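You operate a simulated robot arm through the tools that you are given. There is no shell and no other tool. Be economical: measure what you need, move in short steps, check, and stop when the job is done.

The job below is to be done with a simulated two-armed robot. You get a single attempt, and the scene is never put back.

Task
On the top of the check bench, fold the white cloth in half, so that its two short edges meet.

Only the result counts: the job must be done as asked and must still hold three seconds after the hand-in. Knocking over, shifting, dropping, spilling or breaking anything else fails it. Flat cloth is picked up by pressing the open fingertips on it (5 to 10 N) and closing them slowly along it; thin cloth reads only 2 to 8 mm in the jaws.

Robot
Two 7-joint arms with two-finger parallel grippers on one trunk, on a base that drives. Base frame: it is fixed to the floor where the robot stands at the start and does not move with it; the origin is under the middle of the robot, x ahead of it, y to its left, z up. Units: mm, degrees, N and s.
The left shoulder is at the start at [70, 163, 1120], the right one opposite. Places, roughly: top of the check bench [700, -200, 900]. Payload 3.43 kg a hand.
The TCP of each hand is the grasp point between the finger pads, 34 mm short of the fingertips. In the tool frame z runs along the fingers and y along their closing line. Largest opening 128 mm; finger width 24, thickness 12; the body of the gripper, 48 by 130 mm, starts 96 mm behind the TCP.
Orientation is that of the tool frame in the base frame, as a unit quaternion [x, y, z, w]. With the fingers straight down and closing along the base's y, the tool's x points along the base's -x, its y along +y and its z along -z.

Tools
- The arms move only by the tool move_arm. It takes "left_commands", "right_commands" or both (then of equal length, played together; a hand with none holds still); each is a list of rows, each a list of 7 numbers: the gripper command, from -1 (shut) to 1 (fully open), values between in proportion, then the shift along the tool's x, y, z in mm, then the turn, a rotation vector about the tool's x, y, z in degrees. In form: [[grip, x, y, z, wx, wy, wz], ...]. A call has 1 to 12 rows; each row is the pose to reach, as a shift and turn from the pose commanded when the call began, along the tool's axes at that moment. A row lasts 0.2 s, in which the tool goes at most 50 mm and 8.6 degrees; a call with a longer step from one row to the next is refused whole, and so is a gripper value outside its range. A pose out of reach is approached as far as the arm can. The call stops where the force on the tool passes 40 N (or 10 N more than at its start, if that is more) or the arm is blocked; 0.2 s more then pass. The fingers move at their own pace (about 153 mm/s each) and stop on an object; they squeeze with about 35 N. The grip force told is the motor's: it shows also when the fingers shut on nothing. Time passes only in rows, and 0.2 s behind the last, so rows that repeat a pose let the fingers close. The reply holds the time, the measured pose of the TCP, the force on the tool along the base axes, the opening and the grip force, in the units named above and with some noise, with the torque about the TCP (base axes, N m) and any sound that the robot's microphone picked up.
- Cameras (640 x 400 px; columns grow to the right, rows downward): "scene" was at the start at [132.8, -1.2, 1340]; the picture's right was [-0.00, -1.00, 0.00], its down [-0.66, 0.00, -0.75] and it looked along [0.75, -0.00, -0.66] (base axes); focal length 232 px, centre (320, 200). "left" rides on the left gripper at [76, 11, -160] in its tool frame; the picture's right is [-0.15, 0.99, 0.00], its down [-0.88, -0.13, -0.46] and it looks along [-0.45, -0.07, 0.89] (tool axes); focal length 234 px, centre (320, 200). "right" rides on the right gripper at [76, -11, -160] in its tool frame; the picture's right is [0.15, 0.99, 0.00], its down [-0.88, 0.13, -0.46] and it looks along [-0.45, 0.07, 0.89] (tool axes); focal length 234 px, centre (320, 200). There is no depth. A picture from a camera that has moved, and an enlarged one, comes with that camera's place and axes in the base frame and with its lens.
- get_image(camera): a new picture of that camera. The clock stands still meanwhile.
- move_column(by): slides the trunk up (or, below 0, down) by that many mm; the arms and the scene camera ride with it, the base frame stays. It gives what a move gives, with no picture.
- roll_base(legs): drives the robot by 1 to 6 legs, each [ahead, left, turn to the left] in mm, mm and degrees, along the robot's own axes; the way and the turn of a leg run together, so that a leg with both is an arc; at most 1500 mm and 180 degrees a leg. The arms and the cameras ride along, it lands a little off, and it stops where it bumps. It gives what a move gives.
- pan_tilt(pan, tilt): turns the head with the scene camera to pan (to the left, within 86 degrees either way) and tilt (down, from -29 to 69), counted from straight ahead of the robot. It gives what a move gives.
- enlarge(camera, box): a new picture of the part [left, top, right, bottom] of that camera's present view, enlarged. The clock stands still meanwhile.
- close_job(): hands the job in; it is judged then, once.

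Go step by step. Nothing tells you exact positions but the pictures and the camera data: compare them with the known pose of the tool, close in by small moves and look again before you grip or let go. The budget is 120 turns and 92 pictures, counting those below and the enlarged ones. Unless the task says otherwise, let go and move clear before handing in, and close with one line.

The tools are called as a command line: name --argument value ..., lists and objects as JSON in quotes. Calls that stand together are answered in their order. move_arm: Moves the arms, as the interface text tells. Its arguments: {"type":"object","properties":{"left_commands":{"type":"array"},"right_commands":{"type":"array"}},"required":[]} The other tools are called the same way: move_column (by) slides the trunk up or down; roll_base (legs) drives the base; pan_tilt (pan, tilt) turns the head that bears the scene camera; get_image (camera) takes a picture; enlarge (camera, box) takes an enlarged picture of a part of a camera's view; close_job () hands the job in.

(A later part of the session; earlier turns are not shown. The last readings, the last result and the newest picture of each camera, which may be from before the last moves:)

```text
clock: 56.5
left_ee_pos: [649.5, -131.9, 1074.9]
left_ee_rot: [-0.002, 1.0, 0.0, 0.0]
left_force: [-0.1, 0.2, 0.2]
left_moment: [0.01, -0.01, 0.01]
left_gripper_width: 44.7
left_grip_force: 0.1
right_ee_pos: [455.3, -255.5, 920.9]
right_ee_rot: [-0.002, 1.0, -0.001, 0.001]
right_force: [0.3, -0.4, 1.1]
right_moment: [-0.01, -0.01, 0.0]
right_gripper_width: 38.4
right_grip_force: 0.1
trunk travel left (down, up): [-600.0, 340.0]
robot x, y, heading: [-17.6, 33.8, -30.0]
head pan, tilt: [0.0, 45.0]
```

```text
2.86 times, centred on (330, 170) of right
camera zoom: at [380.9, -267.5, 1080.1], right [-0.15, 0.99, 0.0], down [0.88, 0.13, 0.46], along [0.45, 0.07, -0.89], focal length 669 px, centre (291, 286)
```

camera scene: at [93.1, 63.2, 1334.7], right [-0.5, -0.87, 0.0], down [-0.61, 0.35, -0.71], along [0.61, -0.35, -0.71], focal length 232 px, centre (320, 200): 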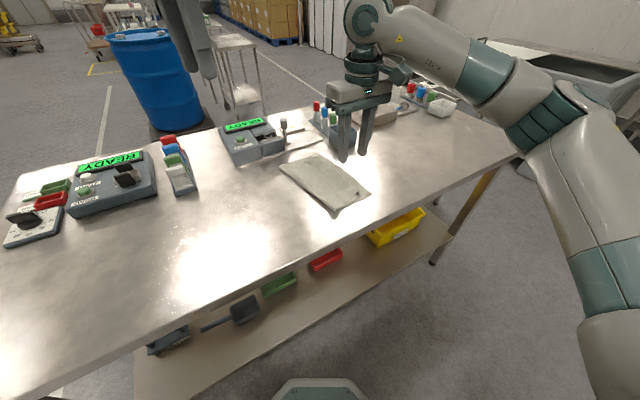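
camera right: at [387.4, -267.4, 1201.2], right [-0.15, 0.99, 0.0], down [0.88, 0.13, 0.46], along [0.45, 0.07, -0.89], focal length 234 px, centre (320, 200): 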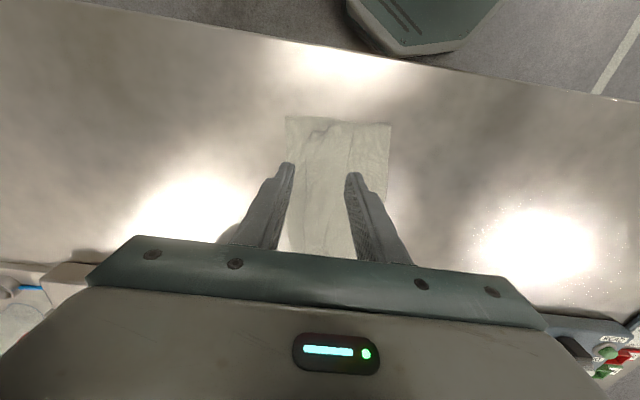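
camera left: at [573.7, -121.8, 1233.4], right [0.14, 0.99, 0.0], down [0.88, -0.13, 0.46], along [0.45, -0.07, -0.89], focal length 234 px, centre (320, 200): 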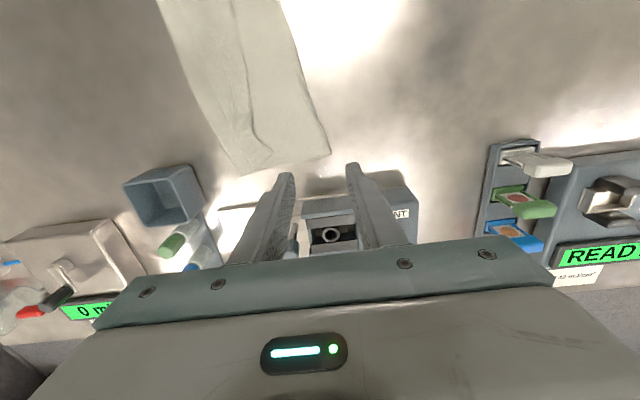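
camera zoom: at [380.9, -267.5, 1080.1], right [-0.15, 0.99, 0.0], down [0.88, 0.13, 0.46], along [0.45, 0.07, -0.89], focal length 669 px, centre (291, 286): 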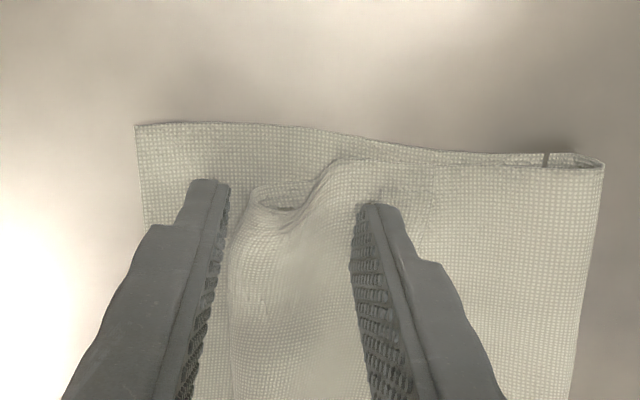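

The -y finger is outside the crest. I'll shift 13 mm to +y so that both fingers stand on the hem layer itself, then press lightly and close.

move_arm --right_commands '[[-0.4, 0, 0, -10, 0, 0, 0], [-0.4, 0, 13, -10, 0, 0, 0], [-0.4, 0, 13, -3, 0, 0, 0], [-0.4, 0, 13, 0, 0, 0, 0], [-0.4, 0, 13, 1.5, 0, 0, 0], [-0.4, 0, 13, 2.5, 0, 0, 0]]'

```text
clock: 57.9
left_ee_pos: [650.0, -132.5, 1075.7]
left_ee_rot: [-0.002, 1.0, 0.0, 0.0]
left_force: [0.1, 0.5, -0.5]
left_moment: [-0.01, 0.01, 0.02]
left_gripper_width: 44.9
left_grip_force: 0.1
right_ee_pos: [457.3, -242.5, 918.1]
right_ee_rot: [-0.002, 1.0, -0.001, 0.0]
right_force: [0.3, 0.2, 1.7]
right_moment: [0.02, 0.03, -0.03]
right_gripper_width: 38.1
right_grip_force: 0.0
trunk travel left (down, up): [-600.0, 340.0]
robot x, y, heading: [-14.4, 32.4, -29.8]
head pan, tilt: [0.0, 45.0]
```

move_arm --right_commands '[[-0.45, 0, 0, 1, 0, 0, 0], [-0.52, 0, 0, 1, 0, 0, 0], [-0.59, 0, 0, 1, 0, 0, 0], [-0.66, 0, 0, 1, 0, 0, 0], [-0.73, 0, 0, 1, 0, 0, 0], [-0.8, 0, 0, 1, 0, 0, 0], [-0.87, 0, 0, 1, 0, 0, 0], [-0.94, 0, 0, 1, 0, 0, 0], [-1, 0, 0, 1, 0, 0, 0], [-1, 0, 0, 1, 0, 0, 0]]'

enlarge --camera "right" --box '[220, 100, 440, 240]'

```text
clock: 60.0
left_ee_pos: [648.5, -133.0, 1075.5]
left_ee_rot: [-0.001, 1.0, -0.001, 0.0]
left_force: [-0.5, -0.7, 0.1]
left_moment: [0.02, -0.01, -0.01]
left_gripper_width: 44.7
left_grip_force: 0.1
right_ee_pos: [454.6, -242.9, 918.5]
right_ee_rot: [-0.001, 1.0, 0.0, 0.001]
right_force: [0.9, -0.2, 12.3]
right_moment: [0.0, -0.03, 0.01]
right_gripper_width: 2.6
right_grip_force: 35.4
trunk travel left (down, up): [-600.0, 340.0]
robot x, y, heading: [-21.5, 28.7, -30.0]
head pan, tilt: [0.0, 45.0]
```

```text
2.86 times, centred on (330, 170) of right
camera zoom: at [380.5, -254.5, 1077.4], right [-0.15, 0.99, 0.0], down [0.88, 0.13, 0.46], along [0.45, 0.07, -0.89], focal length 669 px, centre (291, 286)
```

zoom: 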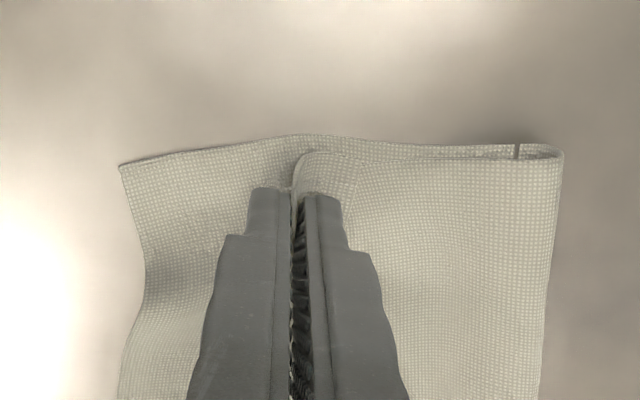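

The jaws read 2.6 mm, the same as one ruck earlier, so probably only the hem layer is held. I'll lift 60 mm and look.

move_arm --right_commands '[[-1, 0, 0, -10, 0, 0, 0], [-1, 0, 4, -25, 0, 0, 0], [-1, 0, 8, -42, 0, 0, 0], [-1, 0, 12, -60, 0, 0, 0], [-1, 0, 16, -78, 0, 0, 0]]'

get_image --camera "right"

enlarge --camera "scene" --box '[220, 60, 400, 220]'

```text
clock: 61.2
left_ee_pos: [649.4, -131.6, 1074.4]
left_ee_rot: [-0.002, 1.0, -0.001, 0.0]
left_force: [-0.4, 0.6, -0.2]
left_moment: [0.02, 0.02, 0.0]
left_gripper_width: 44.5
left_grip_force: 0.0
right_ee_pos: [454.9, -225.5, 995.6]
right_ee_rot: [-0.002, 1.0, -0.001, 0.0]
right_force: [-0.2, -1.3, 0.3]
right_moment: [0.0, 0.01, -0.03]
right_gripper_width: 2.8
right_grip_force: 35.5
trunk travel left (down, up): [-600.0, 340.0]
robot x, y, heading: [-17.3, 28.0, -29.9]
head pan, tilt: [0.0, 45.0]
```

```text
29 pictures are left
camera right: at [381.0, -238.3, 1155.2], right [-0.15, 0.99, 0.0], down [0.88, 0.13, 0.46], along [0.45, 0.07, -0.89], focal length 234 px, centre (320, 200)
```

right: 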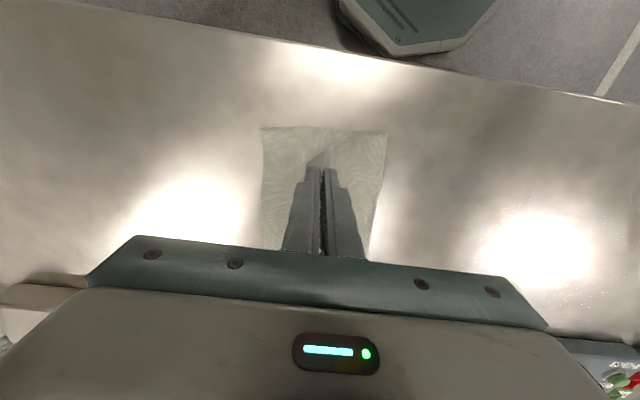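

```text
2.50 times, centred on (310, 140) of scene
camera zoom: at [94.0, -36.0, 1334.6], right [-0.5, -0.87, 0.0], down [-0.61, 0.35, -0.71], along [0.61, -0.35, -0.71], focal length 581 px, centre (345, 350)
```

zoom: 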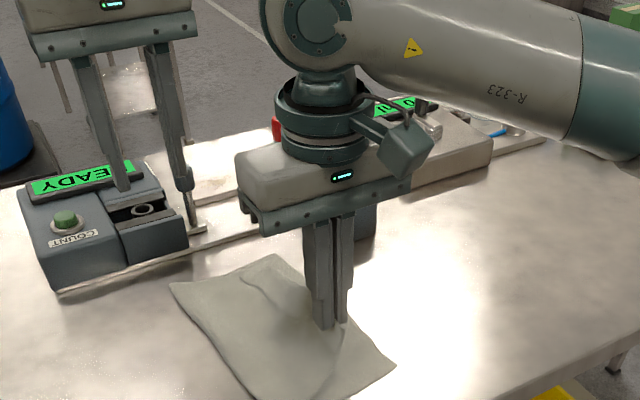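

The hem's near end is lifted cleanly. I'll carry it back over to +y to unfold the near side.

move_arm --right_commands '[[-1, 0, 20, -20, 0, 0, 0], [-1, 0, 42, -32, 0, 0, 0], [-1, 0, 64, -38, 0, 0, 0], [-1, 0, 86, -40, 0, 0, 0], [-1, 0, 108, -38, 0, 0, 0], [-1, 0, 130, -30, 0, 0, 0], [-1, 0, 152, -18, 0, 0, 0], [-1, 0, 172, 0, 0, 0, 0], [-1, 0, 192, 20, 0, 0, 0], [-1, 0, 210, 40, 0, 0, 0], [-1, 0, 222, 56, 0, 0, 0], [-1, 0, 230, 68, 0, 0, 0]]'

get_image --camera "left"

get_image --camera "scene"

```text
clock: 63.9
left_ee_pos: [649.4, -132.6, 1074.3]
left_ee_rot: [-0.002, 1.0, 0.0, 0.001]
left_force: [-0.1, -0.8, 0.2]
left_moment: [0.0, 0.01, -0.01]
left_gripper_width: 44.9
left_grip_force: 0.0
right_ee_pos: [455.2, 5.0, 926.4]
right_ee_rot: [-0.001, 1.0, 0.0, 0.0]
right_force: [-0.2, -0.1, 1.0]
right_moment: [-0.01, 0.02, -0.03]
right_gripper_width: 2.6
right_grip_force: 35.0
trunk travel left (down, up): [-600.0, 340.0]
robot x, y, heading: [-17.8, 29.6, -29.7]
head pan, tilt: [0.0, 45.0]
```

```text
27 pictures are left
camera left: at [573.2, -121.4, 1233.9], right [0.14, 0.99, 0.0], down [0.88, -0.13, 0.46], along [0.45, -0.07, -0.89], focal length 234 px, centre (320, 200)
```

left: 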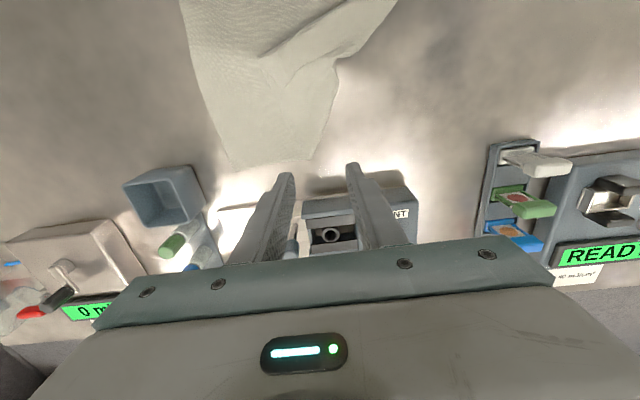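

```text
26 pictures are left
camera scene: at [94.1, -36.0, 1334.6], right [-0.5, -0.87, 0.0], down [-0.61, 0.35, -0.71], along [0.61, -0.35, -0.71], focal length 232 px, centre (320, 200)
```

scene: 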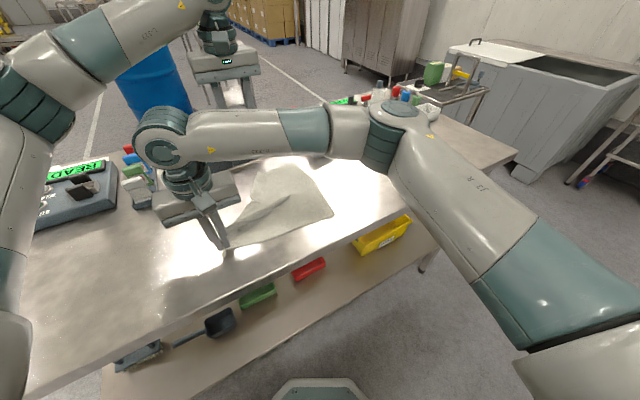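

enlarge --camera "left" --box '[170, 0, 410, 180]'

```text
2.22 times, centred on (290, 90) of left
camera zoom: at [573.2, -121.4, 1233.9], right [0.14, 0.99, 0.0], down [0.88, -0.13, 0.46], along [0.45, -0.07, -0.89], focal length 520 px, centre (387, 444)
```

zoom: 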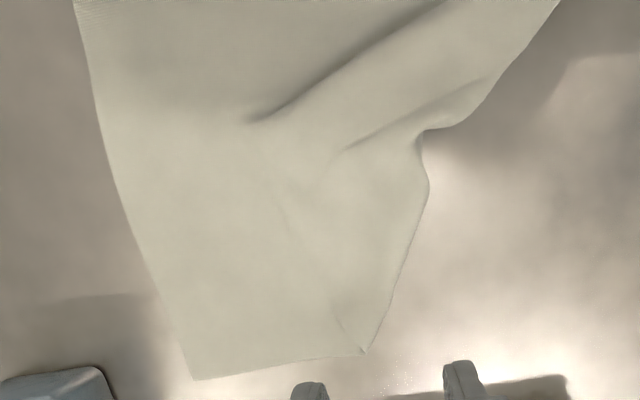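

The near side is open, but at the far side part of the cloth is still folded. I'll lift the held corner high so the rest drops open, and look again.

move_arm --right_commands '[[-1, 0, 0, -30, 0, 0, 0], [-1, 0, 0, -65, 0, 0, 0], [-1, 0, 5, -100, 0, 0, 0], [-1, 0, 10, -135, 0, 0, 0], [-1, -10, 15, -165, 0, 0, 0], [-1, -20, 20, -190, 0, 0, 0], [-1, -20, 20, -190, 0, 0, 0]]'

get_image --camera "left"

enlarge --camera "scene" --box '[150, 80, 390, 260]'

```text
clock: 65.5
left_ee_pos: [650.3, -132.8, 1075.6]
left_ee_rot: [-0.001, 1.0, 0.001, 0.0]
left_force: [0.0, -1.0, 0.5]
left_moment: [-0.01, 0.01, -0.02]
left_gripper_width: 44.9
left_grip_force: 0.1
right_ee_pos: [475.1, 24.8, 1117.8]
right_ee_rot: [-0.002, 1.0, -0.001, 0.0]
right_force: [-0.9, -0.1, -0.3]
right_moment: [0.05, 0.01, -0.06]
right_gripper_width: 2.6
right_grip_force: 35.2
trunk travel left (down, up): [-600.0, 340.0]
robot x, y, heading: [-18.7, 29.6, -30.1]
head pan, tilt: [0.0, 45.0]
```

```text
24 pictures are left
camera left: at [573.4, -122.1, 1233.6], right [0.14, 0.99, 0.0], down [0.88, -0.13, 0.46], along [0.45, -0.07, -0.89], focal length 234 px, centre (320, 200)
```

left: 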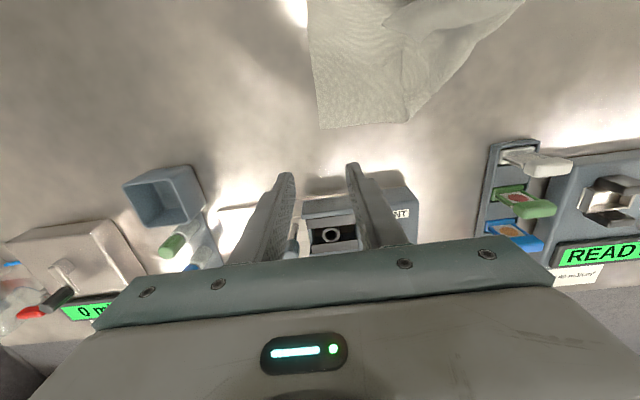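

```text
2.22 times, centred on (270, 170) of scene
camera zoom: at [94.2, -36.8, 1334.5], right [-0.5, -0.87, 0.0], down [-0.61, 0.35, -0.71], along [0.61, -0.35, -0.71], focal length 516 px, centre (431, 267)
```

zoom: 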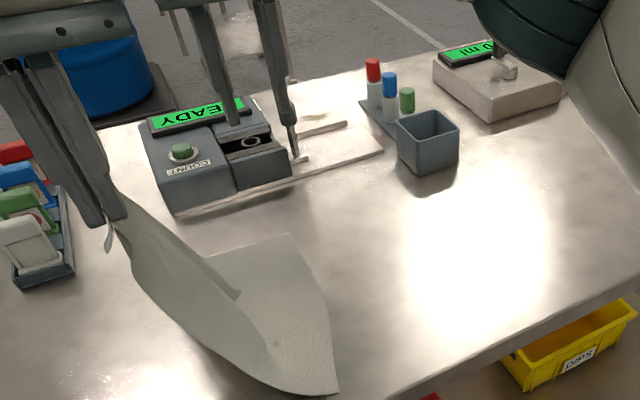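

The cloth has dropped mostly open but slid toward +y: its right edge now runs about (377, -92) to (634, -125), and lying flat it would come near the card rack. I'll press the left hand on the flat part and slide the cloth back toward -y together with the right hand.

move_arm --left_commands '[[-0.3, 30, 13, 25, 0, 0, 0], [-0.3, 60, 26, 60, 0, 0, 0], [-0.3, 90, 38, 95, 0, 0, 0], [-0.3, 90, 38, 130, 0, 0, 0], [-0.3, 90, 38, 150, 0, 0, 0], [-0.3, 90, 38, 157, 0, 0, 0], [-0.3, 90, 38, 160, 0, 0, 0], [-0.3, 90, 38, 161.5, 0, 0, 0]]' --right_commands '[[-1, 0, 0, 10, 0, 0, 0], [-1, 0, 0, 20, 0, 0, 0], [-1, 0, 0, 30, 0, 0, 0], [-1, 0, 0, 40, 0, 0, 0], [-1, 0, 0, 50, 0, 0, 0], [-1, 0, 0, 60, 0, 0, 0], [-1, 0, 0, 60, 0, 0, 0], [-1, 0, 0, 60, 0, 0, 0]]'

```text
clock: 67.2
left_ee_pos: [559.7, -94.4, 915.9]
left_ee_rot: [-0.001, 1.0, -0.002, 0.001]
left_force: [1.5, 1.0, 11.8]
left_moment: [-0.11, 0.04, 0.02]
left_gripper_width: 44.5
left_grip_force: 0.0
right_ee_pos: [476.0, 22.5, 1056.9]
right_ee_rot: [-0.001, 1.0, -0.001, 0.002]
right_force: [0.2, 0.1, 0.5]
right_moment: [-0.04, 0.02, -0.01]
right_gripper_width: 2.7
right_grip_force: 34.6
trunk travel left (down, up): [-600.0, 340.0]
robot x, y, heading: [-16.1, 31.1, -30.0]
head pan, tilt: [0.0, 45.0]
```

Contact at 12 N. Sliding both hands 150 mm toward -y.

move_arm --left_commands '[[-0.3, -2, -15, 0, 0, 0, 0], [-0.3, -4, -30, 0, 0, 0, 0], [-0.3, -6, -45, 0, 0, 0, 0], [-0.3, -8, -60, 0, 0, 0, 0], [-0.3, -10, -75, 0, 0, 0, 0], [-0.3, -12, -90, 0, 0, 0, 0], [-0.3, -14, -105, 0, 0, 0, 0], [-0.3, -15, -120, 0, 0, 0, 0], [-0.3, -15, -135, 0, 0, 0, 0], [-0.3, -15, -150, 0, 0, 0, 0]]' --right_commands '[[-1, -2, -15, 0, 0, 0, 0], [-1, -4, -30, 0, 0, 0, 0], [-1, -6, -45, 0, 0, 0, 0], [-1, -8, -60, 0, 0, 0, 0], [-1, -10, -75, 0, 0, 0, 0], [-1, -12, -90, 0, 0, 0, 0], [-1, -14, -105, 0, 0, 0, 0], [-1, -15, -120, 0, 0, 0, 0], [-1, -15, -135, 0, 0, 0, 0], [-1, -15, -150, 0, 0, 0, 0]]'

get_image --camera "scene"

```text
clock: 69.5
left_ee_pos: [572.1, -244.4, 916.2]
left_ee_rot: [-0.001, 1.0, -0.001, 0.001]
left_force: [-1.1, 3.5, 23.2]
left_moment: [-0.24, 0.03, 0.02]
left_gripper_width: 43.4
left_grip_force: 0.0
right_ee_pos: [487.6, -126.5, 1058.4]
right_ee_rot: [-0.002, 1.0, 0.0, 0.0]
right_force: [-0.4, -0.2, 0.2]
right_moment: [-0.01, 0.01, 0.02]
right_gripper_width: 2.1
right_grip_force: 34.7
trunk travel left (down, up): [-600.0, 340.0]
robot x, y, heading: [-19.7, 28.1, -29.9]
head pan, tilt: [0.0, 45.0]
```

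```text
22 pictures are left
camera scene: at [91.3, -35.9, 1334.9], right [-0.5, -0.87, 0.0], down [-0.61, 0.35, -0.71], along [0.61, -0.35, -0.71], focal length 232 px, centre (320, 200)
```

scene: 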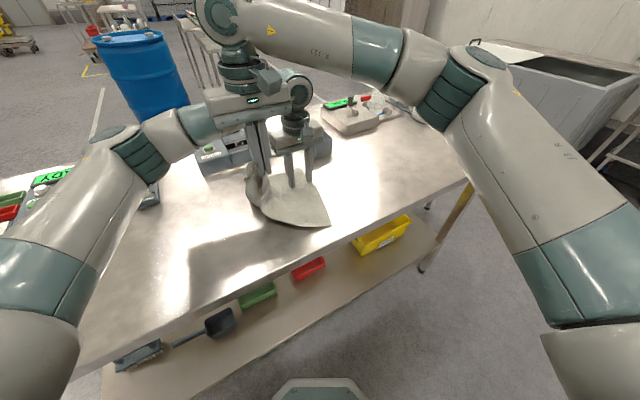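

The cloth slid as wanted. Keeping the left hand pressed as an anchor, I'll carry the held near corner out to +y and down to lay the cloth open.

move_arm --right_commands '[[-1, 2, 18, 0, 0, 0, 0], [-1, 6, 36, 0, 0, 0, 0], [-1, 10, 54, 5, 0, 0, 0], [-1, 14, 72, 15, 0, 0, 0], [-1, 18, 90, 28, 0, 0, 0], [-1, 22, 108, 44, 0, 0, 0], [-1, 26, 126, 62, 0, 0, 0], [-1, 30, 144, 82, 0, 0, 0], [-1, 34, 160, 102, 0, 0, 0], [-1, 37, 172, 120, 0, 0, 0], [-1, 38, 176, 132, 0, 0, 0]]'

enlarge --camera "scene" --box '[180, 100, 380, 260]'

```text
clock: 71.1
left_ee_pos: [574.8, -242.2, 915.2]
left_ee_rot: [-0.002, 1.0, -0.003, 0.0]
left_force: [-1.9, 1.0, 14.7]
left_moment: [0.13, 0.07, -0.02]
left_gripper_width: 44.9
left_grip_force: 0.1
right_ee_pos: [464.5, -0.5, 995.2]
right_ee_rot: [0.002, 1.0, 0.0, 0.002]
right_force: [-1.7, -0.4, 0.6]
right_moment: [0.15, -0.1, 0.06]
right_gripper_width: 2.5
right_grip_force: 35.0
trunk travel left (down, up): [-600.0, 340.0]
robot x, y, heading: [-18.0, 26.6, -29.9]
head pan, tilt: [0.0, 45.0]
stopped in row 8 (right hand): the force on the tool passed its limit (the readings are from after the stop); the commanded pose is now the measured one
```

```text
2.50 times, centred on (280, 180) of scene
camera zoom: at [93.5, -35.9, 1334.4], right [-0.5, -0.87, 0.0], down [-0.61, 0.35, -0.71], along [0.61, -0.35, -0.71], focal length 581 px, centre (420, 250)
```

zoom: 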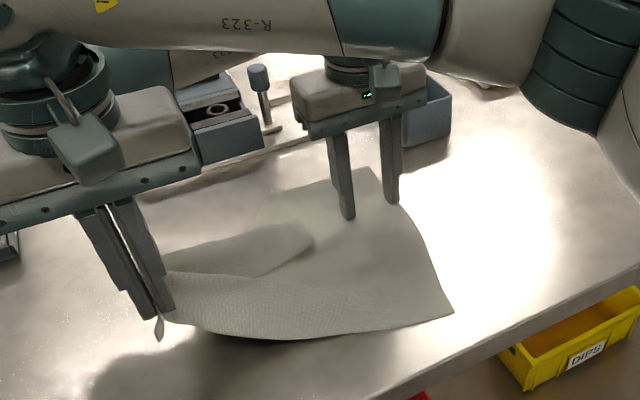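

The right arm ran against the left forearm and stopped; the cloth itself is slack and unharmed. I'll back the right hand off a little and raise the left hand so that its forearm clears.

move_arm --left_commands '[[-0.3, 0, 0, 0, 0, 0, 0], [-0.3, 0, 0, 0, 0, 0, 0], [-0.3, -10, 0, -20, 0, 0, 0], [-0.3, -20, 0, -55, 0, 0, 0], [-0.3, -30, 0, -90, 0, 0, 0], [-0.3, -40, 0, -125, 0, 0, 0], [-0.3, -50, 0, -160, 0, 0, 0]]' --right_commands '[[-1, 0, -15, 0, 0, 0, 0], [-1, 0, -30, 0, 0, 0, 0], [-1, 0, -40, 0, 0, 0, 0], [-1, 0, -40, 0, 0, 0, 0], [-1, 0, -40, 0, 0, 0, 0], [-1, 0, -40, 0, 0, 0, 0], [-1, 0, -40, 0, 0, 0, 0]]'

get_image --camera "scene"

```text
clock: 72.7
left_ee_pos: [625.7, -242.1, 1074.3]
left_ee_rot: [-0.002, 1.0, -0.001, -0.001]
left_force: [-0.5, 1.0, 0.0]
left_moment: [-0.01, -0.01, 0.01]
left_gripper_width: 44.9
left_grip_force: 0.1
right_ee_pos: [466.1, -40.3, 993.4]
right_ee_rot: [0.001, 1.0, -0.002, 0.001]
right_force: [0.4, 0.2, 0.5]
right_moment: [-0.02, -0.01, 0.0]
right_gripper_width: 2.7
right_grip_force: 34.9
trunk travel left (down, up): [-600.0, 340.0]
robot x, y, heading: [-21.4, 26.5, -30.0]
head pan, tilt: [0.0, 45.0]
```

```text
20 pictures are left
camera scene: at [93.4, -36.5, 1334.6], right [-0.5, -0.87, 0.0], down [-0.61, 0.35, -0.71], along [0.61, -0.35, -0.71], focal length 232 px, centre (320, 200)
```

scene: 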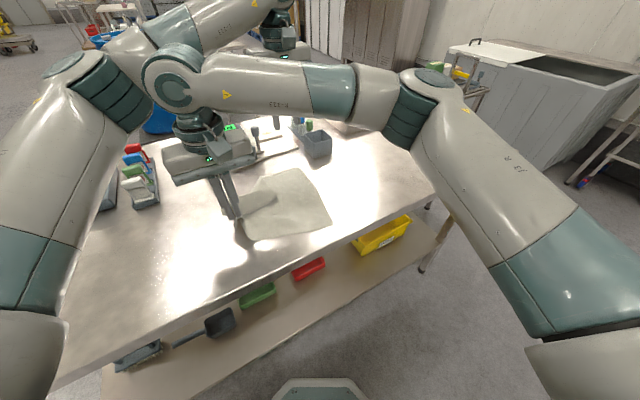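

The left hand is clear. I'll send it to its own side, then lay the near corner out at y≈45.

move_arm --left_commands '[[-0.3, 0, 35, -10, 0, 0, 0], [-0.3, 0, 75, -20, 0, 0, 0], [-0.3, 0, 115, -20, 0, 0, 0], [-0.3, 0, 155, -20, 0, 0, 0], [-0.3, 0, 195, -20, 0, 0, 0], [-0.3, 0, 235, -20, 0, 0, 0], [-0.3, 0, 275, -20, 0, 0, 0], [-0.3, 0, 310, -20, 0, 0, 0], [-0.3, 0, 350, -20, 0, 0, 0]]'

move_arm --right_commands '[[-1, 4, 15, 2, 0, 0, 0], [-1, 8, 30, 6, 0, 0, 0], [-1, 10, 45, 14, 0, 0, 0], [-1, 12, 58, 24, 0, 0, 0], [-1, 14, 70, 36, 0, 0, 0], [-1, 16, 82, 50, 0, 0, 0], [-1, 16, 88, 64, 0, 0, 0], [-1, 16, 90, 71, 0, 0, 0]]'

enlarge --camera "scene" --box '[180, 100, 380, 260]'

```text
clock: 74.7
left_ee_pos: [624.3, 109.1, 1092.7]
left_ee_rot: [-0.003, 1.0, -0.002, 0.0]
left_force: [0.2, -0.6, 0.6]
left_moment: [-0.03, -0.02, 0.01]
left_gripper_width: 44.6
left_grip_force: 0.1
right_ee_pos: [465.1, -39.1, 995.5]
right_ee_rot: [0.002, 1.0, -0.002, 0.001]
right_force: [0.0, -0.1, 0.5]
right_moment: [-0.05, -0.01, -0.01]
right_gripper_width: 2.6
right_grip_force: 34.7
trunk travel left (down, up): [-600.0, 340.0]
robot x, y, heading: [-18.1, 27.6, -29.7]
head pan, tilt: [0.0, 45.0]
```

```text
clock: 76.5
left_ee_pos: [625.2, 107.2, 1092.7]
left_ee_rot: [-0.002, 1.0, -0.002, -0.001]
left_force: [0.5, 0.9, -0.2]
left_moment: [0.03, -0.02, 0.02]
left_gripper_width: 44.8
left_grip_force: 0.1
right_ee_pos: [449.9, 49.3, 921.8]
right_ee_rot: [0.003, 1.0, -0.002, 0.002]
right_force: [0.0, 0.0, -0.1]
right_moment: [-0.04, 0.0, 0.0]
right_gripper_width: 2.8
right_grip_force: 33.9
trunk travel left (down, up): [-600.0, 340.0]
robot x, y, heading: [-17.5, 29.0, -29.9]
head pan, tilt: [0.0, 45.0]
```

```text
2.50 times, centred on (280, 180) of scene
camera zoom: at [94.1, -36.2, 1334.6], right [-0.5, -0.87, 0.0], down [-0.61, 0.35, -0.71], along [0.61, -0.35, -0.71], focal length 581 px, centre (420, 250)
```

zoom: 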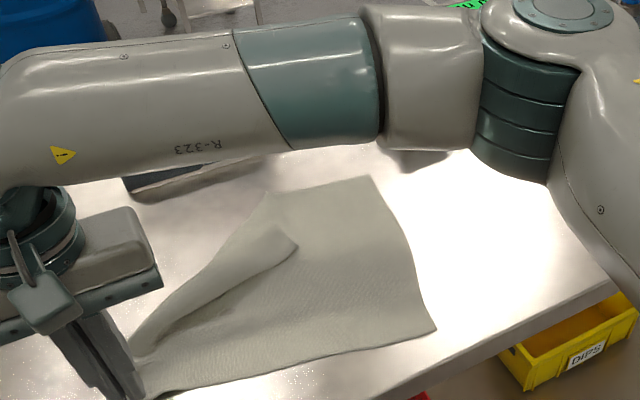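

The near corner is laid out; only the far-left corner is still turned over as a flap, with its tip at about (550, -142). I'll press and spread the right hand's ruck, release, and take the right arm away so the left hand can reach the flap.

move_arm --right_commands '[[-1, 0, 0, 3, 0, 0, 0], [-1, 0, 0, 6, 0, 0, 0], [-1, 0, 0, 7.5, 0, 0, 0], [-0.85, 0, 0, 7.5, 0, 0, 0], [-0.7, 0, 0, 7.5, 0, 0, 0], [-0.55, 0, 0, 7.5, 0, 0, 0], [-0.4, 0, 0, 7.5, 0, 0, 0], [-0.3, 0, 0, 7.5, 0, 0, 0], [-0.3, 0, 0, -10, 0, 0, 0], [-0.3, 0, 0, -50, 0, 0, 0], [-0.3, 0, 0, -95, 0, 0, 0], [-0.3, 0, -30, -130, 0, 0, 0]]'

move_arm --right_commands '[[-0.3, 0, -40, 0, 0, 0, 0], [-0.3, 0, -85, 0, 0, 0, 0], [-0.3, 0, -130, 0, 0, 0, 0], [-0.3, 0, -175, 0, 0, 0, 0], [-0.3, 0, -220, 0, 0, 0, 0], [-0.3, 0, -265, 0, 0, 0, 0], [-0.3, 0, -310, 0, 0, 0, 0], [-0.3, 0, -350, 0, 0, 0, 0]]' --left_commands '[[-0.4, 5, -20, 0, 0, 0, 0], [-0.4, 10, -40, 0, 0, 0, 0], [-0.4, 15, -65, 0, 0, 0, 0], [-0.4, 20, -90, 0, 0, 0, 0], [-0.4, 30, -115, 0, 0, 0, 0], [-0.4, 40, -140, 10, 0, 0, 0], [-0.4, 50, -165, 20, 0, 0, 0], [-0.4, 60, -190, 30, 0, 0, 0]]'

get_image --camera "left"

get_image --camera "scene"

```text
clock: 79.1
left_ee_pos: [624.4, 104.8, 1094.3]
left_ee_rot: [-0.004, 1.0, 0.0, -0.001]
left_force: [0.1, 0.0, -0.2]
left_moment: [0.05, 0.01, 0.01]
left_gripper_width: 44.5
left_grip_force: 0.0
right_ee_pos: [448.4, 19.4, 1053.6]
right_ee_rot: [0.002, 1.0, 0.0, 0.001]
right_force: [-0.4, 0.0, -0.5]
right_moment: [0.03, -0.04, 0.01]
right_gripper_width: 44.7
right_grip_force: 0.0
trunk travel left (down, up): [-600.0, 340.0]
robot x, y, heading: [-17.1, 31.7, -30.1]
head pan, tilt: [0.0, 45.0]
```

```text
clock: 80.9
left_ee_pos: [564.6, -86.2, 1063.1]
left_ee_rot: [-0.003, 1.0, -0.001, -0.001]
left_force: [0.0, 0.1, 0.1]
left_moment: [-0.02, 0.0, 0.0]
left_gripper_width: 38.4
left_grip_force: 0.0
right_ee_pos: [448.0, -332.8, 1051.4]
right_ee_rot: [0.002, 1.0, 0.001, 0.002]
right_force: [0.2, 0.2, 0.9]
right_moment: [0.01, 0.03, 0.0]
right_gripper_width: 44.8
right_grip_force: 0.1
trunk travel left (down, up): [-600.0, 340.0]
robot x, y, heading: [-21.5, 29.9, -29.9]
head pan, tilt: [0.0, 45.0]
```

```text
18 pictures are left
camera left: at [488.9, -75.1, 1222.6], right [0.14, 0.99, 0.0], down [0.88, -0.12, 0.45], along [0.45, -0.06, -0.89], focal length 234 px, centre (320, 200)
```

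left: 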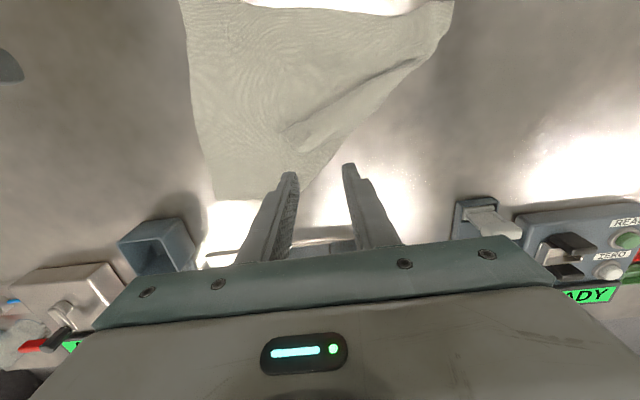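

```text
17 pictures are left
camera scene: at [93.7, -38.8, 1334.5], right [-0.5, -0.87, 0.0], down [-0.61, 0.35, -0.71], along [0.61, -0.35, -0.71], focal length 232 px, centre (320, 200)
```

scene: 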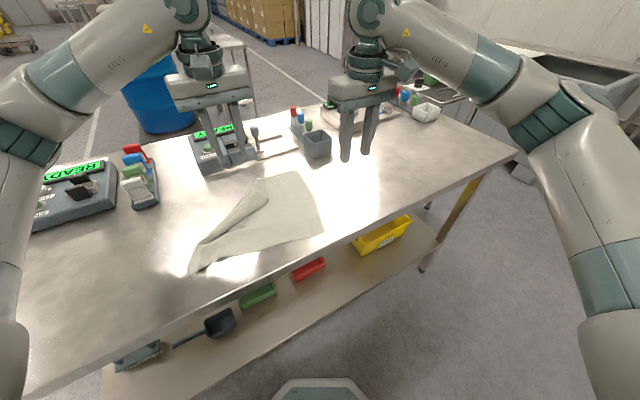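

The right corner of the flap is clear: tip at about (548, -133), with the flap running back to its fold line. I'll lower the left hand onto the flap at about (572, -98) with light pressure.

move_arm --left_commands '[[-0.4, -4, -6, 40, 0, 0, 0], [-0.4, -8, -12, 80, 0, 0, 0], [-0.4, -8, -12, 115, 0, 0, 0], [-0.4, -8, -12, 135, 0, 0, 0], [-0.4, -8, -12, 142, 0, 0, 0], [-0.4, -8, -12, 144.5, 0, 0, 0]]'

enlarge --camera "left" --box '[200, 60, 440, 240]'

```text
clock: 82.3
left_ee_pos: [574.3, -96.6, 918.3]
left_ee_rot: [-0.003, 1.0, -0.001, -0.001]
left_force: [-0.8, -0.2, -0.6]
left_moment: [0.0, 0.04, 0.0]
left_gripper_width: 38.4
left_grip_force: 0.0
right_ee_pos: [449.3, -330.8, 1052.5]
right_ee_rot: [0.001, 1.0, -0.001, 0.002]
right_force: [0.6, 0.5, 0.0]
right_moment: [-0.02, -0.03, 0.0]
right_gripper_width: 44.9
right_grip_force: 0.2
trunk travel left (down, up): [-600.0, 340.0]
robot x, y, heading: [-15.5, 25.8, -30.2]
head pan, tilt: [0.0, 45.0]
```

```text
2.22 times, centred on (320, 150) of left
camera zoom: at [496.6, -84.9, 1078.2], right [0.14, 0.99, 0.0], down [0.88, -0.12, 0.45], along [0.45, -0.07, -0.89], focal length 520 px, centre (320, 311)
```

zoom: 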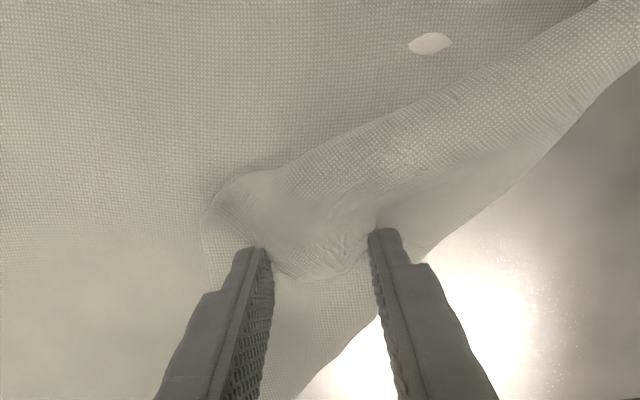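

The fingers are just at the flap's rim; I'll move 15 mm toward the robot so that they stand on the flap, press lightly and close.

move_arm --left_commands '[[-0.4, 0, 0, -12, 0, 0, 0], [-0.4, 15, -2, -12, 0, 0, 0], [-0.4, 15, -2, -4, 0, 0, 0], [-0.4, 15, -2, 0, 0, 0, 0], [-0.4, 15, -2, 1, 0, 0, 0], [-0.48, 15, -2, 1.5, 0, 0, 0], [-0.56, 15, -2, 1.5, 0, 0, 0], [-0.65, 15, -2, 1.5, 0, 0, 0], [-0.74, 15, -2, 1.5, 0, 0, 0], [-0.83, 15, -2, 1.5, 0, 0, 0], [-0.92, 15, -2, 1.5, 0, 0, 0], [-1, 15, -2, 1.5, 0, 0, 0]]'

move_arm --left_commands '[[-1, 0, 0, 0, 0, 0, 0], [-1, 0, 0, -10, 0, 0, 0], [-1, 0, 0, -25, 0, 0, 0], [-1, 0, 0, -45, 0, 0, 0], [-1, 0, 0, -70, 0, 0, 0]]'

get_image --camera "left"

```text
clock: 84.9
left_ee_pos: [557.9, -97.7, 917.3]
left_ee_rot: [-0.003, 1.0, -0.002, -0.001]
left_force: [-0.2, 0.8, 7.9]
left_moment: [0.09, -0.03, 0.05]
left_gripper_width: 2.0
left_grip_force: 35.4
right_ee_pos: [447.9, -329.6, 1053.0]
right_ee_rot: [0.001, 1.0, -0.001, 0.001]
right_force: [-0.6, 0.5, 0.4]
right_moment: [-0.01, -0.03, 0.0]
right_gripper_width: 44.6
right_grip_force: 0.0
trunk travel left (down, up): [-600.0, 340.0]
robot x, y, heading: [-19.1, 31.0, -29.7]
head pan, tilt: [0.0, 45.0]
```

```text
clock: 86.1
left_ee_pos: [558.1, -97.0, 988.3]
left_ee_rot: [-0.002, 1.0, -0.001, -0.001]
left_force: [-0.1, 0.7, -0.3]
left_moment: [-0.01, 0.0, 0.0]
left_gripper_width: 1.7
left_grip_force: 34.7
right_ee_pos: [447.8, -330.0, 1053.1]
right_ee_rot: [0.001, 1.0, 0.001, 0.001]
right_force: [0.1, -0.5, -0.8]
right_moment: [0.03, -0.03, -0.03]
right_gripper_width: 45.0
right_grip_force: 0.1
trunk travel left (down, up): [-600.0, 340.0]
robot x, y, heading: [-20.1, 32.6, -29.9]
head pan, tilt: [0.0, 45.0]
```

```text
15 pictures are left
camera left: at [481.5, -87.5, 1147.1], right [0.14, 0.99, 0.0], down [0.88, -0.12, 0.45], along [0.45, -0.07, -0.89], focal length 234 px, centre (320, 200)
```

left: 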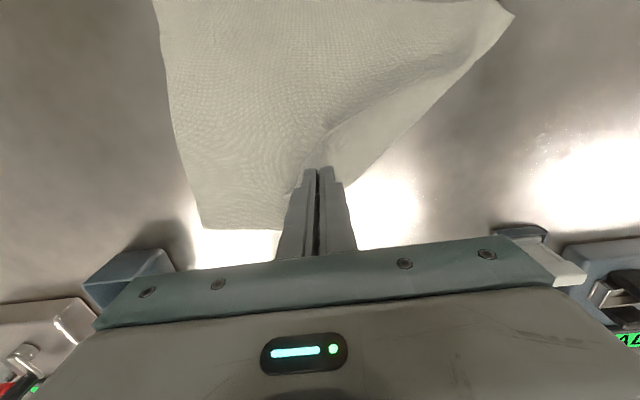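

The flap came up alone. I'll carry it out to its proper corner at about (668, 30), lower it, then press and spread the ruck open.

move_arm --left_commands '[[-1, -14, 16, -12, 0, 0, 0], [-1, -28, 32, -20, 0, 0, 0], [-1, -44, 50, -20, 0, 0, 0], [-1, -60, 68, -10, 0, 0, 0], [-1, -74, 84, 6, 0, 0, 0], [-1, -86, 100, 25, 0, 0, 0], [-1, -98, 114, 45, 0, 0, 0], [-1, -106, 122, 60, 0, 0, 0], [-1, -108, 126, 68, 0, 0, 0]]'

get_image --camera "left"

enlarge --camera "scene" --box '[150, 100, 370, 280]'

```text
clock: 88.1
left_ee_pos: [666.1, 28.9, 918.2]
left_ee_rot: [-0.003, 1.0, -0.002, -0.001]
left_force: [0.2, -0.7, 2.2]
left_moment: [-0.06, 0.01, -0.01]
left_gripper_width: 1.8
left_grip_force: 34.5
right_ee_pos: [447.6, -330.3, 1053.8]
right_ee_rot: [0.002, 1.0, 0.0, 0.002]
right_force: [0.2, -0.4, 0.9]
right_moment: [0.02, 0.0, -0.01]
right_gripper_width: 44.6
right_grip_force: 0.0
trunk travel left (down, up): [-600.0, 340.0]
robot x, y, heading: [-21.4, 32.7, -29.9]
head pan, tilt: [0.0, 45.0]
```

```text
14 pictures are left
camera left: at [589.0, 39.9, 1078.0], right [0.14, 0.99, 0.0], down [0.88, -0.12, 0.46], along [0.45, -0.07, -0.89], focal length 234 px, centre (320, 200)
```

left: 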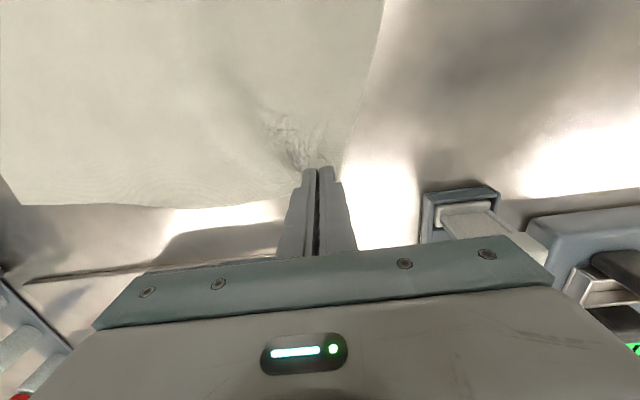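

```text
2.22 times, centred on (260, 190) of scene
camera zoom: at [93.7, -36.4, 1334.7], right [-0.5, -0.87, 0.0], down [-0.61, 0.35, -0.71], along [0.61, -0.35, -0.71], focal length 516 px, centre (453, 222)
```

zoom: 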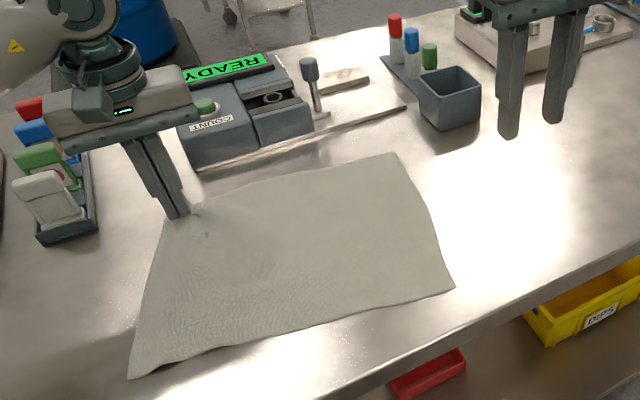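

The cloth is flat again, turned about 10 degrees: corners near (395, -212), (645, -257), (704, 64) and (455, 110). The middles of its long sides are then near (425, -50) and (675, -96). I'll spread and release the left pinch, raise the hand and shift the base 58 mm to +y for arm clearance.

move_arm --left_commands '[[-1, 0, 0, 1.5, 0, 0, 0], [-1, 0, 0, 3, 0, 0, 0], [-0.9, 0, 0, 3.5, 0, 0, 0], [-0.78, 0, 0, 3.5, 0, 0, 0], [-0.66, 0, 0, 3.5, 0, 0, 0], [-0.54, 0, 0, 3.5, 0, 0, 0], [-0.4, 0, 0, 3.5, 0, 0, 0], [-0.35, 0, 0, 3.5, 0, 0, 0], [-0.35, 0, 0, -15, 0, 0, 0], [-0.35, 0, 0, -55, 0, 0, 0], [-0.35, 0, 0, -100, 0, 0, 0], [-0.35, 0, 0, -140, 0, 0, 0]]'

roll_base --legs '[[-29, 50, 0]]'

get_image --camera "scene"

```text
clock: 90.7
left_ee_pos: [664.2, 29.1, 1060.9]
left_ee_rot: [-0.003, 1.0, -0.002, -0.001]
left_force: [0.0, 0.1, -0.7]
left_moment: [0.01, -0.03, -0.03]
left_gripper_width: 41.7
left_grip_force: 0.1
right_ee_pos: [445.6, -330.2, 1052.1]
right_ee_rot: [0.002, 1.0, -0.001, 0.002]
right_force: [-0.4, 0.4, 0.0]
right_moment: [-0.03, 0.0, 0.0]
right_gripper_width: 44.9
right_grip_force: 0.1
trunk travel left (down, up): [-600.0, 340.0]
robot x, y, heading: [-17.7, 30.1, -30.0]
head pan, tilt: [0.0, 45.0]
```

```text
clock: 91.7
left_ee_pos: [665.3, 85.1, 1058.7]
left_ee_rot: [-0.002, 1.0, -0.002, -0.001]
left_force: [-0.7, 0.2, 0.1]
left_moment: [-0.01, 0.0, 0.0]
left_gripper_width: 41.6
left_grip_force: 0.1
right_ee_pos: [447.6, -272.1, 1052.7]
right_ee_rot: [0.003, 1.0, -0.002, 0.001]
right_force: [0.3, -0.1, 0.2]
right_moment: [-0.03, 0.01, -0.03]
right_gripper_width: 44.8
right_grip_force: 0.0
trunk travel left (down, up): [-600.0, 340.0]
robot x, y, heading: [-21.7, 86.9, -29.9]
head pan, tilt: [0.0, 45.0]
```

```text
12 pictures are left
camera scene: at [93.6, 20.6, 1334.6], right [-0.5, -0.87, 0.0], down [-0.61, 0.35, -0.71], along [0.61, -0.35, -0.71], focal length 232 px, centre (320, 200)
```

scene: 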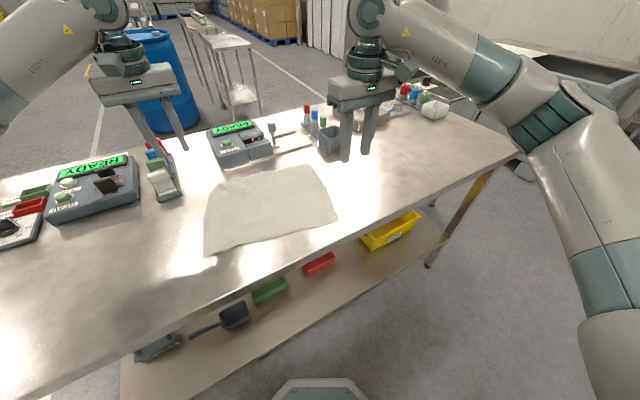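

The cloth is flat with all four corners in view. I'll bring both hands above the middles of the long sides, turned by 10.5 degrees to match the cloth, and measure from their cameras.

move_arm --left_commands '[[-0.37, 1, -32, 0, 0, 0, 2], [-0.37, 2, -64, 0, 0, 0, 4], [-0.37, 3, -96, 0, 0, 0, 6], [-0.37, 4, -128, 0, 0, 0, 8], [-0.37, 5, -160, 0, 0, 0, 9.5], [-0.37, 5, -185, 0, 0, 0, 10.5]]' --right_commands '[[-0.37, 1, 38, 0, 0, 0, 2], [-0.37, 2, 76, 0, 0, 0, 4], [-0.37, 4, 114, 0, 0, 0, 6], [-0.37, 6, 152, 0, 0, 0, 8], [-0.37, 8, 190, 0, 0, 0, 9.5], [-0.37, 8, 222, 0, 0, 0, 10.5]]'

get_image --camera "left"

get_image --camera "right"

```text
clock: 93.1
left_ee_pos: [662.6, -100.4, 1059.8]
left_ee_rot: [0.09, 0.996, -0.002, -0.001]
left_force: [-0.8, -0.2, -0.2]
left_moment: [0.01, 0.0, 0.01]
left_gripper_width: 40.1
left_grip_force: 0.1
right_ee_pos: [440.4, -50.4, 1051.9]
right_ee_rot: [0.094, 0.996, 0.0, 0.001]
right_force: [-0.2, 1.1, -0.8]
right_moment: [-0.02, -0.02, -0.02]
right_gripper_width: 40.2
right_grip_force: 0.0
trunk travel left (down, up): [-600.0, 340.0]
robot x, y, heading: [-16.6, 87.9, -30.3]
head pan, tilt: [0.0, 45.0]
```

```text
11 pictures are left
camera left: at [588.7, -75.6, 1218.6], right [0.32, 0.95, 0.0], down [0.84, -0.28, 0.45], along [0.43, -0.15, -0.89], focal length 234 px, centre (320, 200)
```

left: 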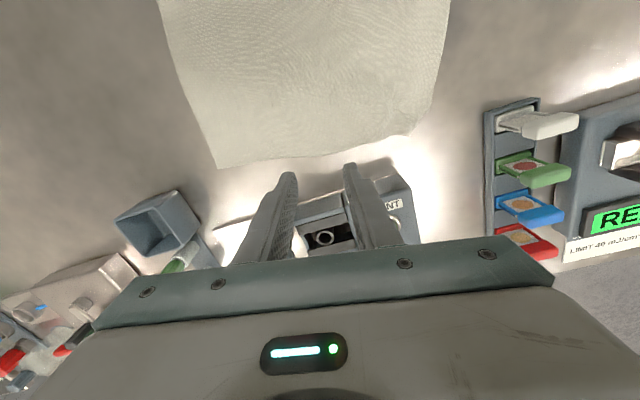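

```text
10 pictures are left
camera right: at [364.8, -48.8, 1212.0], right [0.04, 1.0, 0.0], down [0.89, -0.04, 0.46], along [0.46, -0.02, -0.89], focal length 234 px, centre (320, 200)
```

right: 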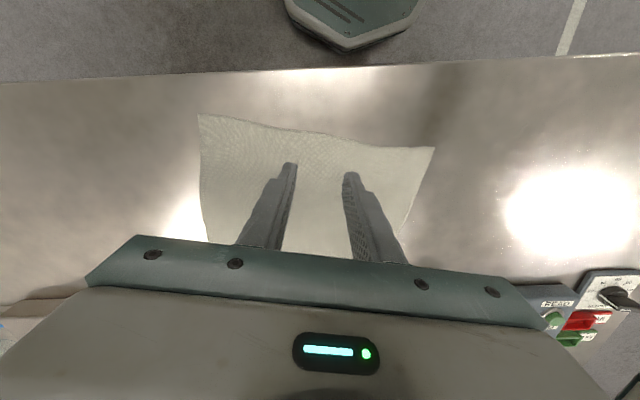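

The near long side runs (400, -212) to (457, 110), so its middle is (428, -51); the far side's middle is about (676, -101). One far corner is slightly curled but should drop out when hanging. I'll set both hands 16 mm inside those points and press down.

move_arm --left_commands '[[-0.37, 2, 1, 40, 0, 0, 0], [-0.37, 4, 1.7, 80, 0, 0, 0], [-0.37, 4, 1.7, 115, 0, 0, 0], [-0.37, 4, 1.7, 134, 0, 0, 0], [-0.37, 4, 1.7, 141, 0, 0, 0], [-0.37, 4, 1.7, 143.5, 0, 0, 0], [-0.37, 4, 1.7, 145, 0, 0, 0]]' --right_commands '[[-0.37, -2, -1, 40, 0, 0, 0], [-0.37, -4.6, -2.8, 80, 0, 0, 0], [-0.37, -4.6, -2.8, 110, 0, 0, 0], [-0.37, -4.6, -2.8, 128, 0, 0, 0], [-0.37, -4.6, -2.8, 134, 0, 0, 0], [-0.37, -4.6, -2.8, 136, 0, 0, 0], [-0.37, -4.6, -2.8, 137.5, 0, 0, 0]]'

```text
clock: 94.7
left_ee_pos: [658.1, -98.5, 915.3]
left_ee_rot: [0.088, 0.996, -0.001, 0.001]
left_force: [1.0, 0.0, 6.4]
left_moment: [0.06, -0.07, -0.01]
left_gripper_width: 40.5
left_grip_force: 0.1
right_ee_pos: [444.7, -54.5, 915.7]
right_ee_rot: [0.095, 0.995, 0.0, 0.002]
right_force: [-0.3, 0.5, 4.6]
right_moment: [0.04, -0.01, 0.01]
right_gripper_width: 40.2
right_grip_force: 0.1
trunk travel left (down, up): [-600.0, 340.0]
robot x, y, heading: [-21.1, 87.4, -30.1]
head pan, tilt: [0.0, 45.0]
```

Both are in contact at the right spots. I'll press about 1 mm more and close slowly.

move_arm --left_commands '[[-0.37, 0, 0, 0.7, 0, 0, 0], [-0.43, 0, 0, 0.7, 0, 0, 0], [-0.5, 0, 0, 0.7, 0, 0, 0], [-0.57, 0, 0, 0.7, 0, 0, 0], [-0.64, 0, 0, 0.7, 0, 0, 0], [-0.71, 0, 0, 0.7, 0, 0, 0], [-0.78, 0, 0, 0.7, 0, 0, 0], [-0.85, 0, 0, 0.7, 0, 0, 0], [-0.92, 0, 0, 0.7, 0, 0, 0], [-1, 0, 0, 0.7, 0, 0, 0], [-1, 0, 0, 0.7, 0, 0, 0]]' --right_commands '[[-0.37, 0, 0, 1, 0, 0, 0], [-0.43, 0, 0, 1, 0, 0, 0], [-0.5, 0, 0, 1, 0, 0, 0], [-0.57, 0, 0, 1, 0, 0, 0], [-0.64, 0, 0, 1, 0, 0, 0], [-0.71, 0, 0, 1, 0, 0, 0], [-0.78, 0, 0, 1, 0, 0, 0], [-0.85, 0, 0, 1, 0, 0, 0], [-0.92, 0, 0, 1, 0, 0, 0], [-1, 0, 0, 1, 0, 0, 0], [-1, 0, 0, 1, 0, 0, 0]]'

```text
clock: 97.1
left_ee_pos: [655.7, -97.3, 916.7]
left_ee_rot: [0.089, 0.996, -0.002, 0.0]
left_force: [0.2, 0.9, 6.3]
left_moment: [0.03, -0.06, -0.01]
left_gripper_width: 2.6
left_grip_force: 35.0
right_ee_pos: [442.8, -54.6, 915.3]
right_ee_rot: [0.093, 0.996, 0.0, 0.003]
right_force: [0.5, -1.2, 23.6]
right_moment: [0.03, 0.06, 0.02]
right_gripper_width: 2.8
right_grip_force: 35.3
trunk travel left (down, up): [-600.0, 340.0]
robot x, y, heading: [-19.2, 89.5, -29.8]
head pan, tilt: [0.0, 45.0]
```

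Both hands hold cloth (2.6 and 2.8 mm). I'll lift straight up 170 mm so that the two halves hang down.

move_arm --left_commands '[[-1, 0, 0, -12, 0, 0, 0], [-1, 0, 0, -26, 0, 0, 0], [-1, 0, 0, -42, 0, 0, 0], [-1, 0, 0, -58, 0, 0, 0], [-1, 0, 0, -74, 0, 0, 0], [-1, 0, 0, -90, 0, 0, 0], [-1, 0, 0, -106, 0, 0, 0], [-1, 0, 0, -122, 0, 0, 0], [-1, 0, 0, -138, 0, 0, 0], [-1, 0, 0, -155, 0, 0, 0], [-1, 0, 0, -170, 0, 0, 0], [-1, 0, 0, -170, 0, 0, 0]]' --right_commands '[[-1, 0, 0, -12, 0, 0, 0], [-1, 0, 0, -26, 0, 0, 0], [-1, 0, 0, -42, 0, 0, 0], [-1, 0, 0, -58, 0, 0, 0], [-1, 0, 0, -74, 0, 0, 0], [-1, 0, 0, -90, 0, 0, 0], [-1, 0, 0, -106, 0, 0, 0], [-1, 0, 0, -122, 0, 0, 0], [-1, 0, 0, -138, 0, 0, 0], [-1, 0, 0, -155, 0, 0, 0], [-1, 0, 0, -170, 0, 0, 0], [-1, 0, 0, -170, 0, 0, 0]]'

enlarge --camera "scene" --box '[180, 80, 400, 260]'

```text
clock: 99.7
left_ee_pos: [659.0, -99.5, 1084.4]
left_ee_rot: [0.089, 0.996, -0.002, -0.001]
left_force: [0.3, -0.7, 0.2]
left_moment: [0.0, 0.04, -0.02]
left_gripper_width: 2.3
left_grip_force: 35.0
right_ee_pos: [444.3, -55.1, 1084.4]
right_ee_rot: [0.094, 0.996, 0.0, 0.001]
right_force: [0.2, -0.5, 0.1]
right_moment: [0.02, 0.02, -0.01]
right_gripper_width: 2.3
right_grip_force: 34.8
trunk travel left (down, up): [-600.0, 340.0]
robot x, y, heading: [-17.4, 88.5, -29.9]
head pan, tilt: [0.0, 45.0]
```

```text
2.22 times, centred on (290, 170) of scene
camera zoom: at [94.3, 20.5, 1334.5], right [-0.5, -0.87, 0.0], down [-0.61, 0.35, -0.71], along [0.61, -0.35, -0.71], focal length 516 px, centre (387, 267)
```

zoom: 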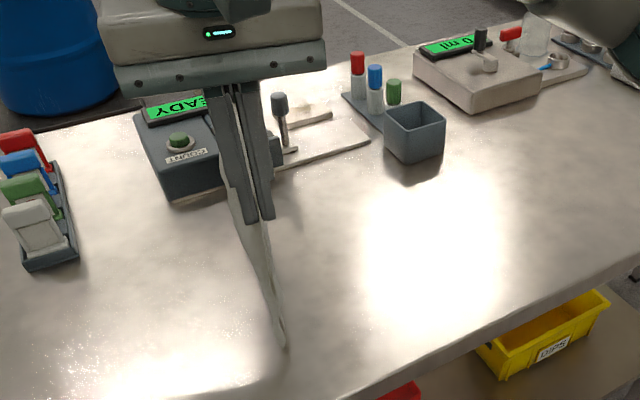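

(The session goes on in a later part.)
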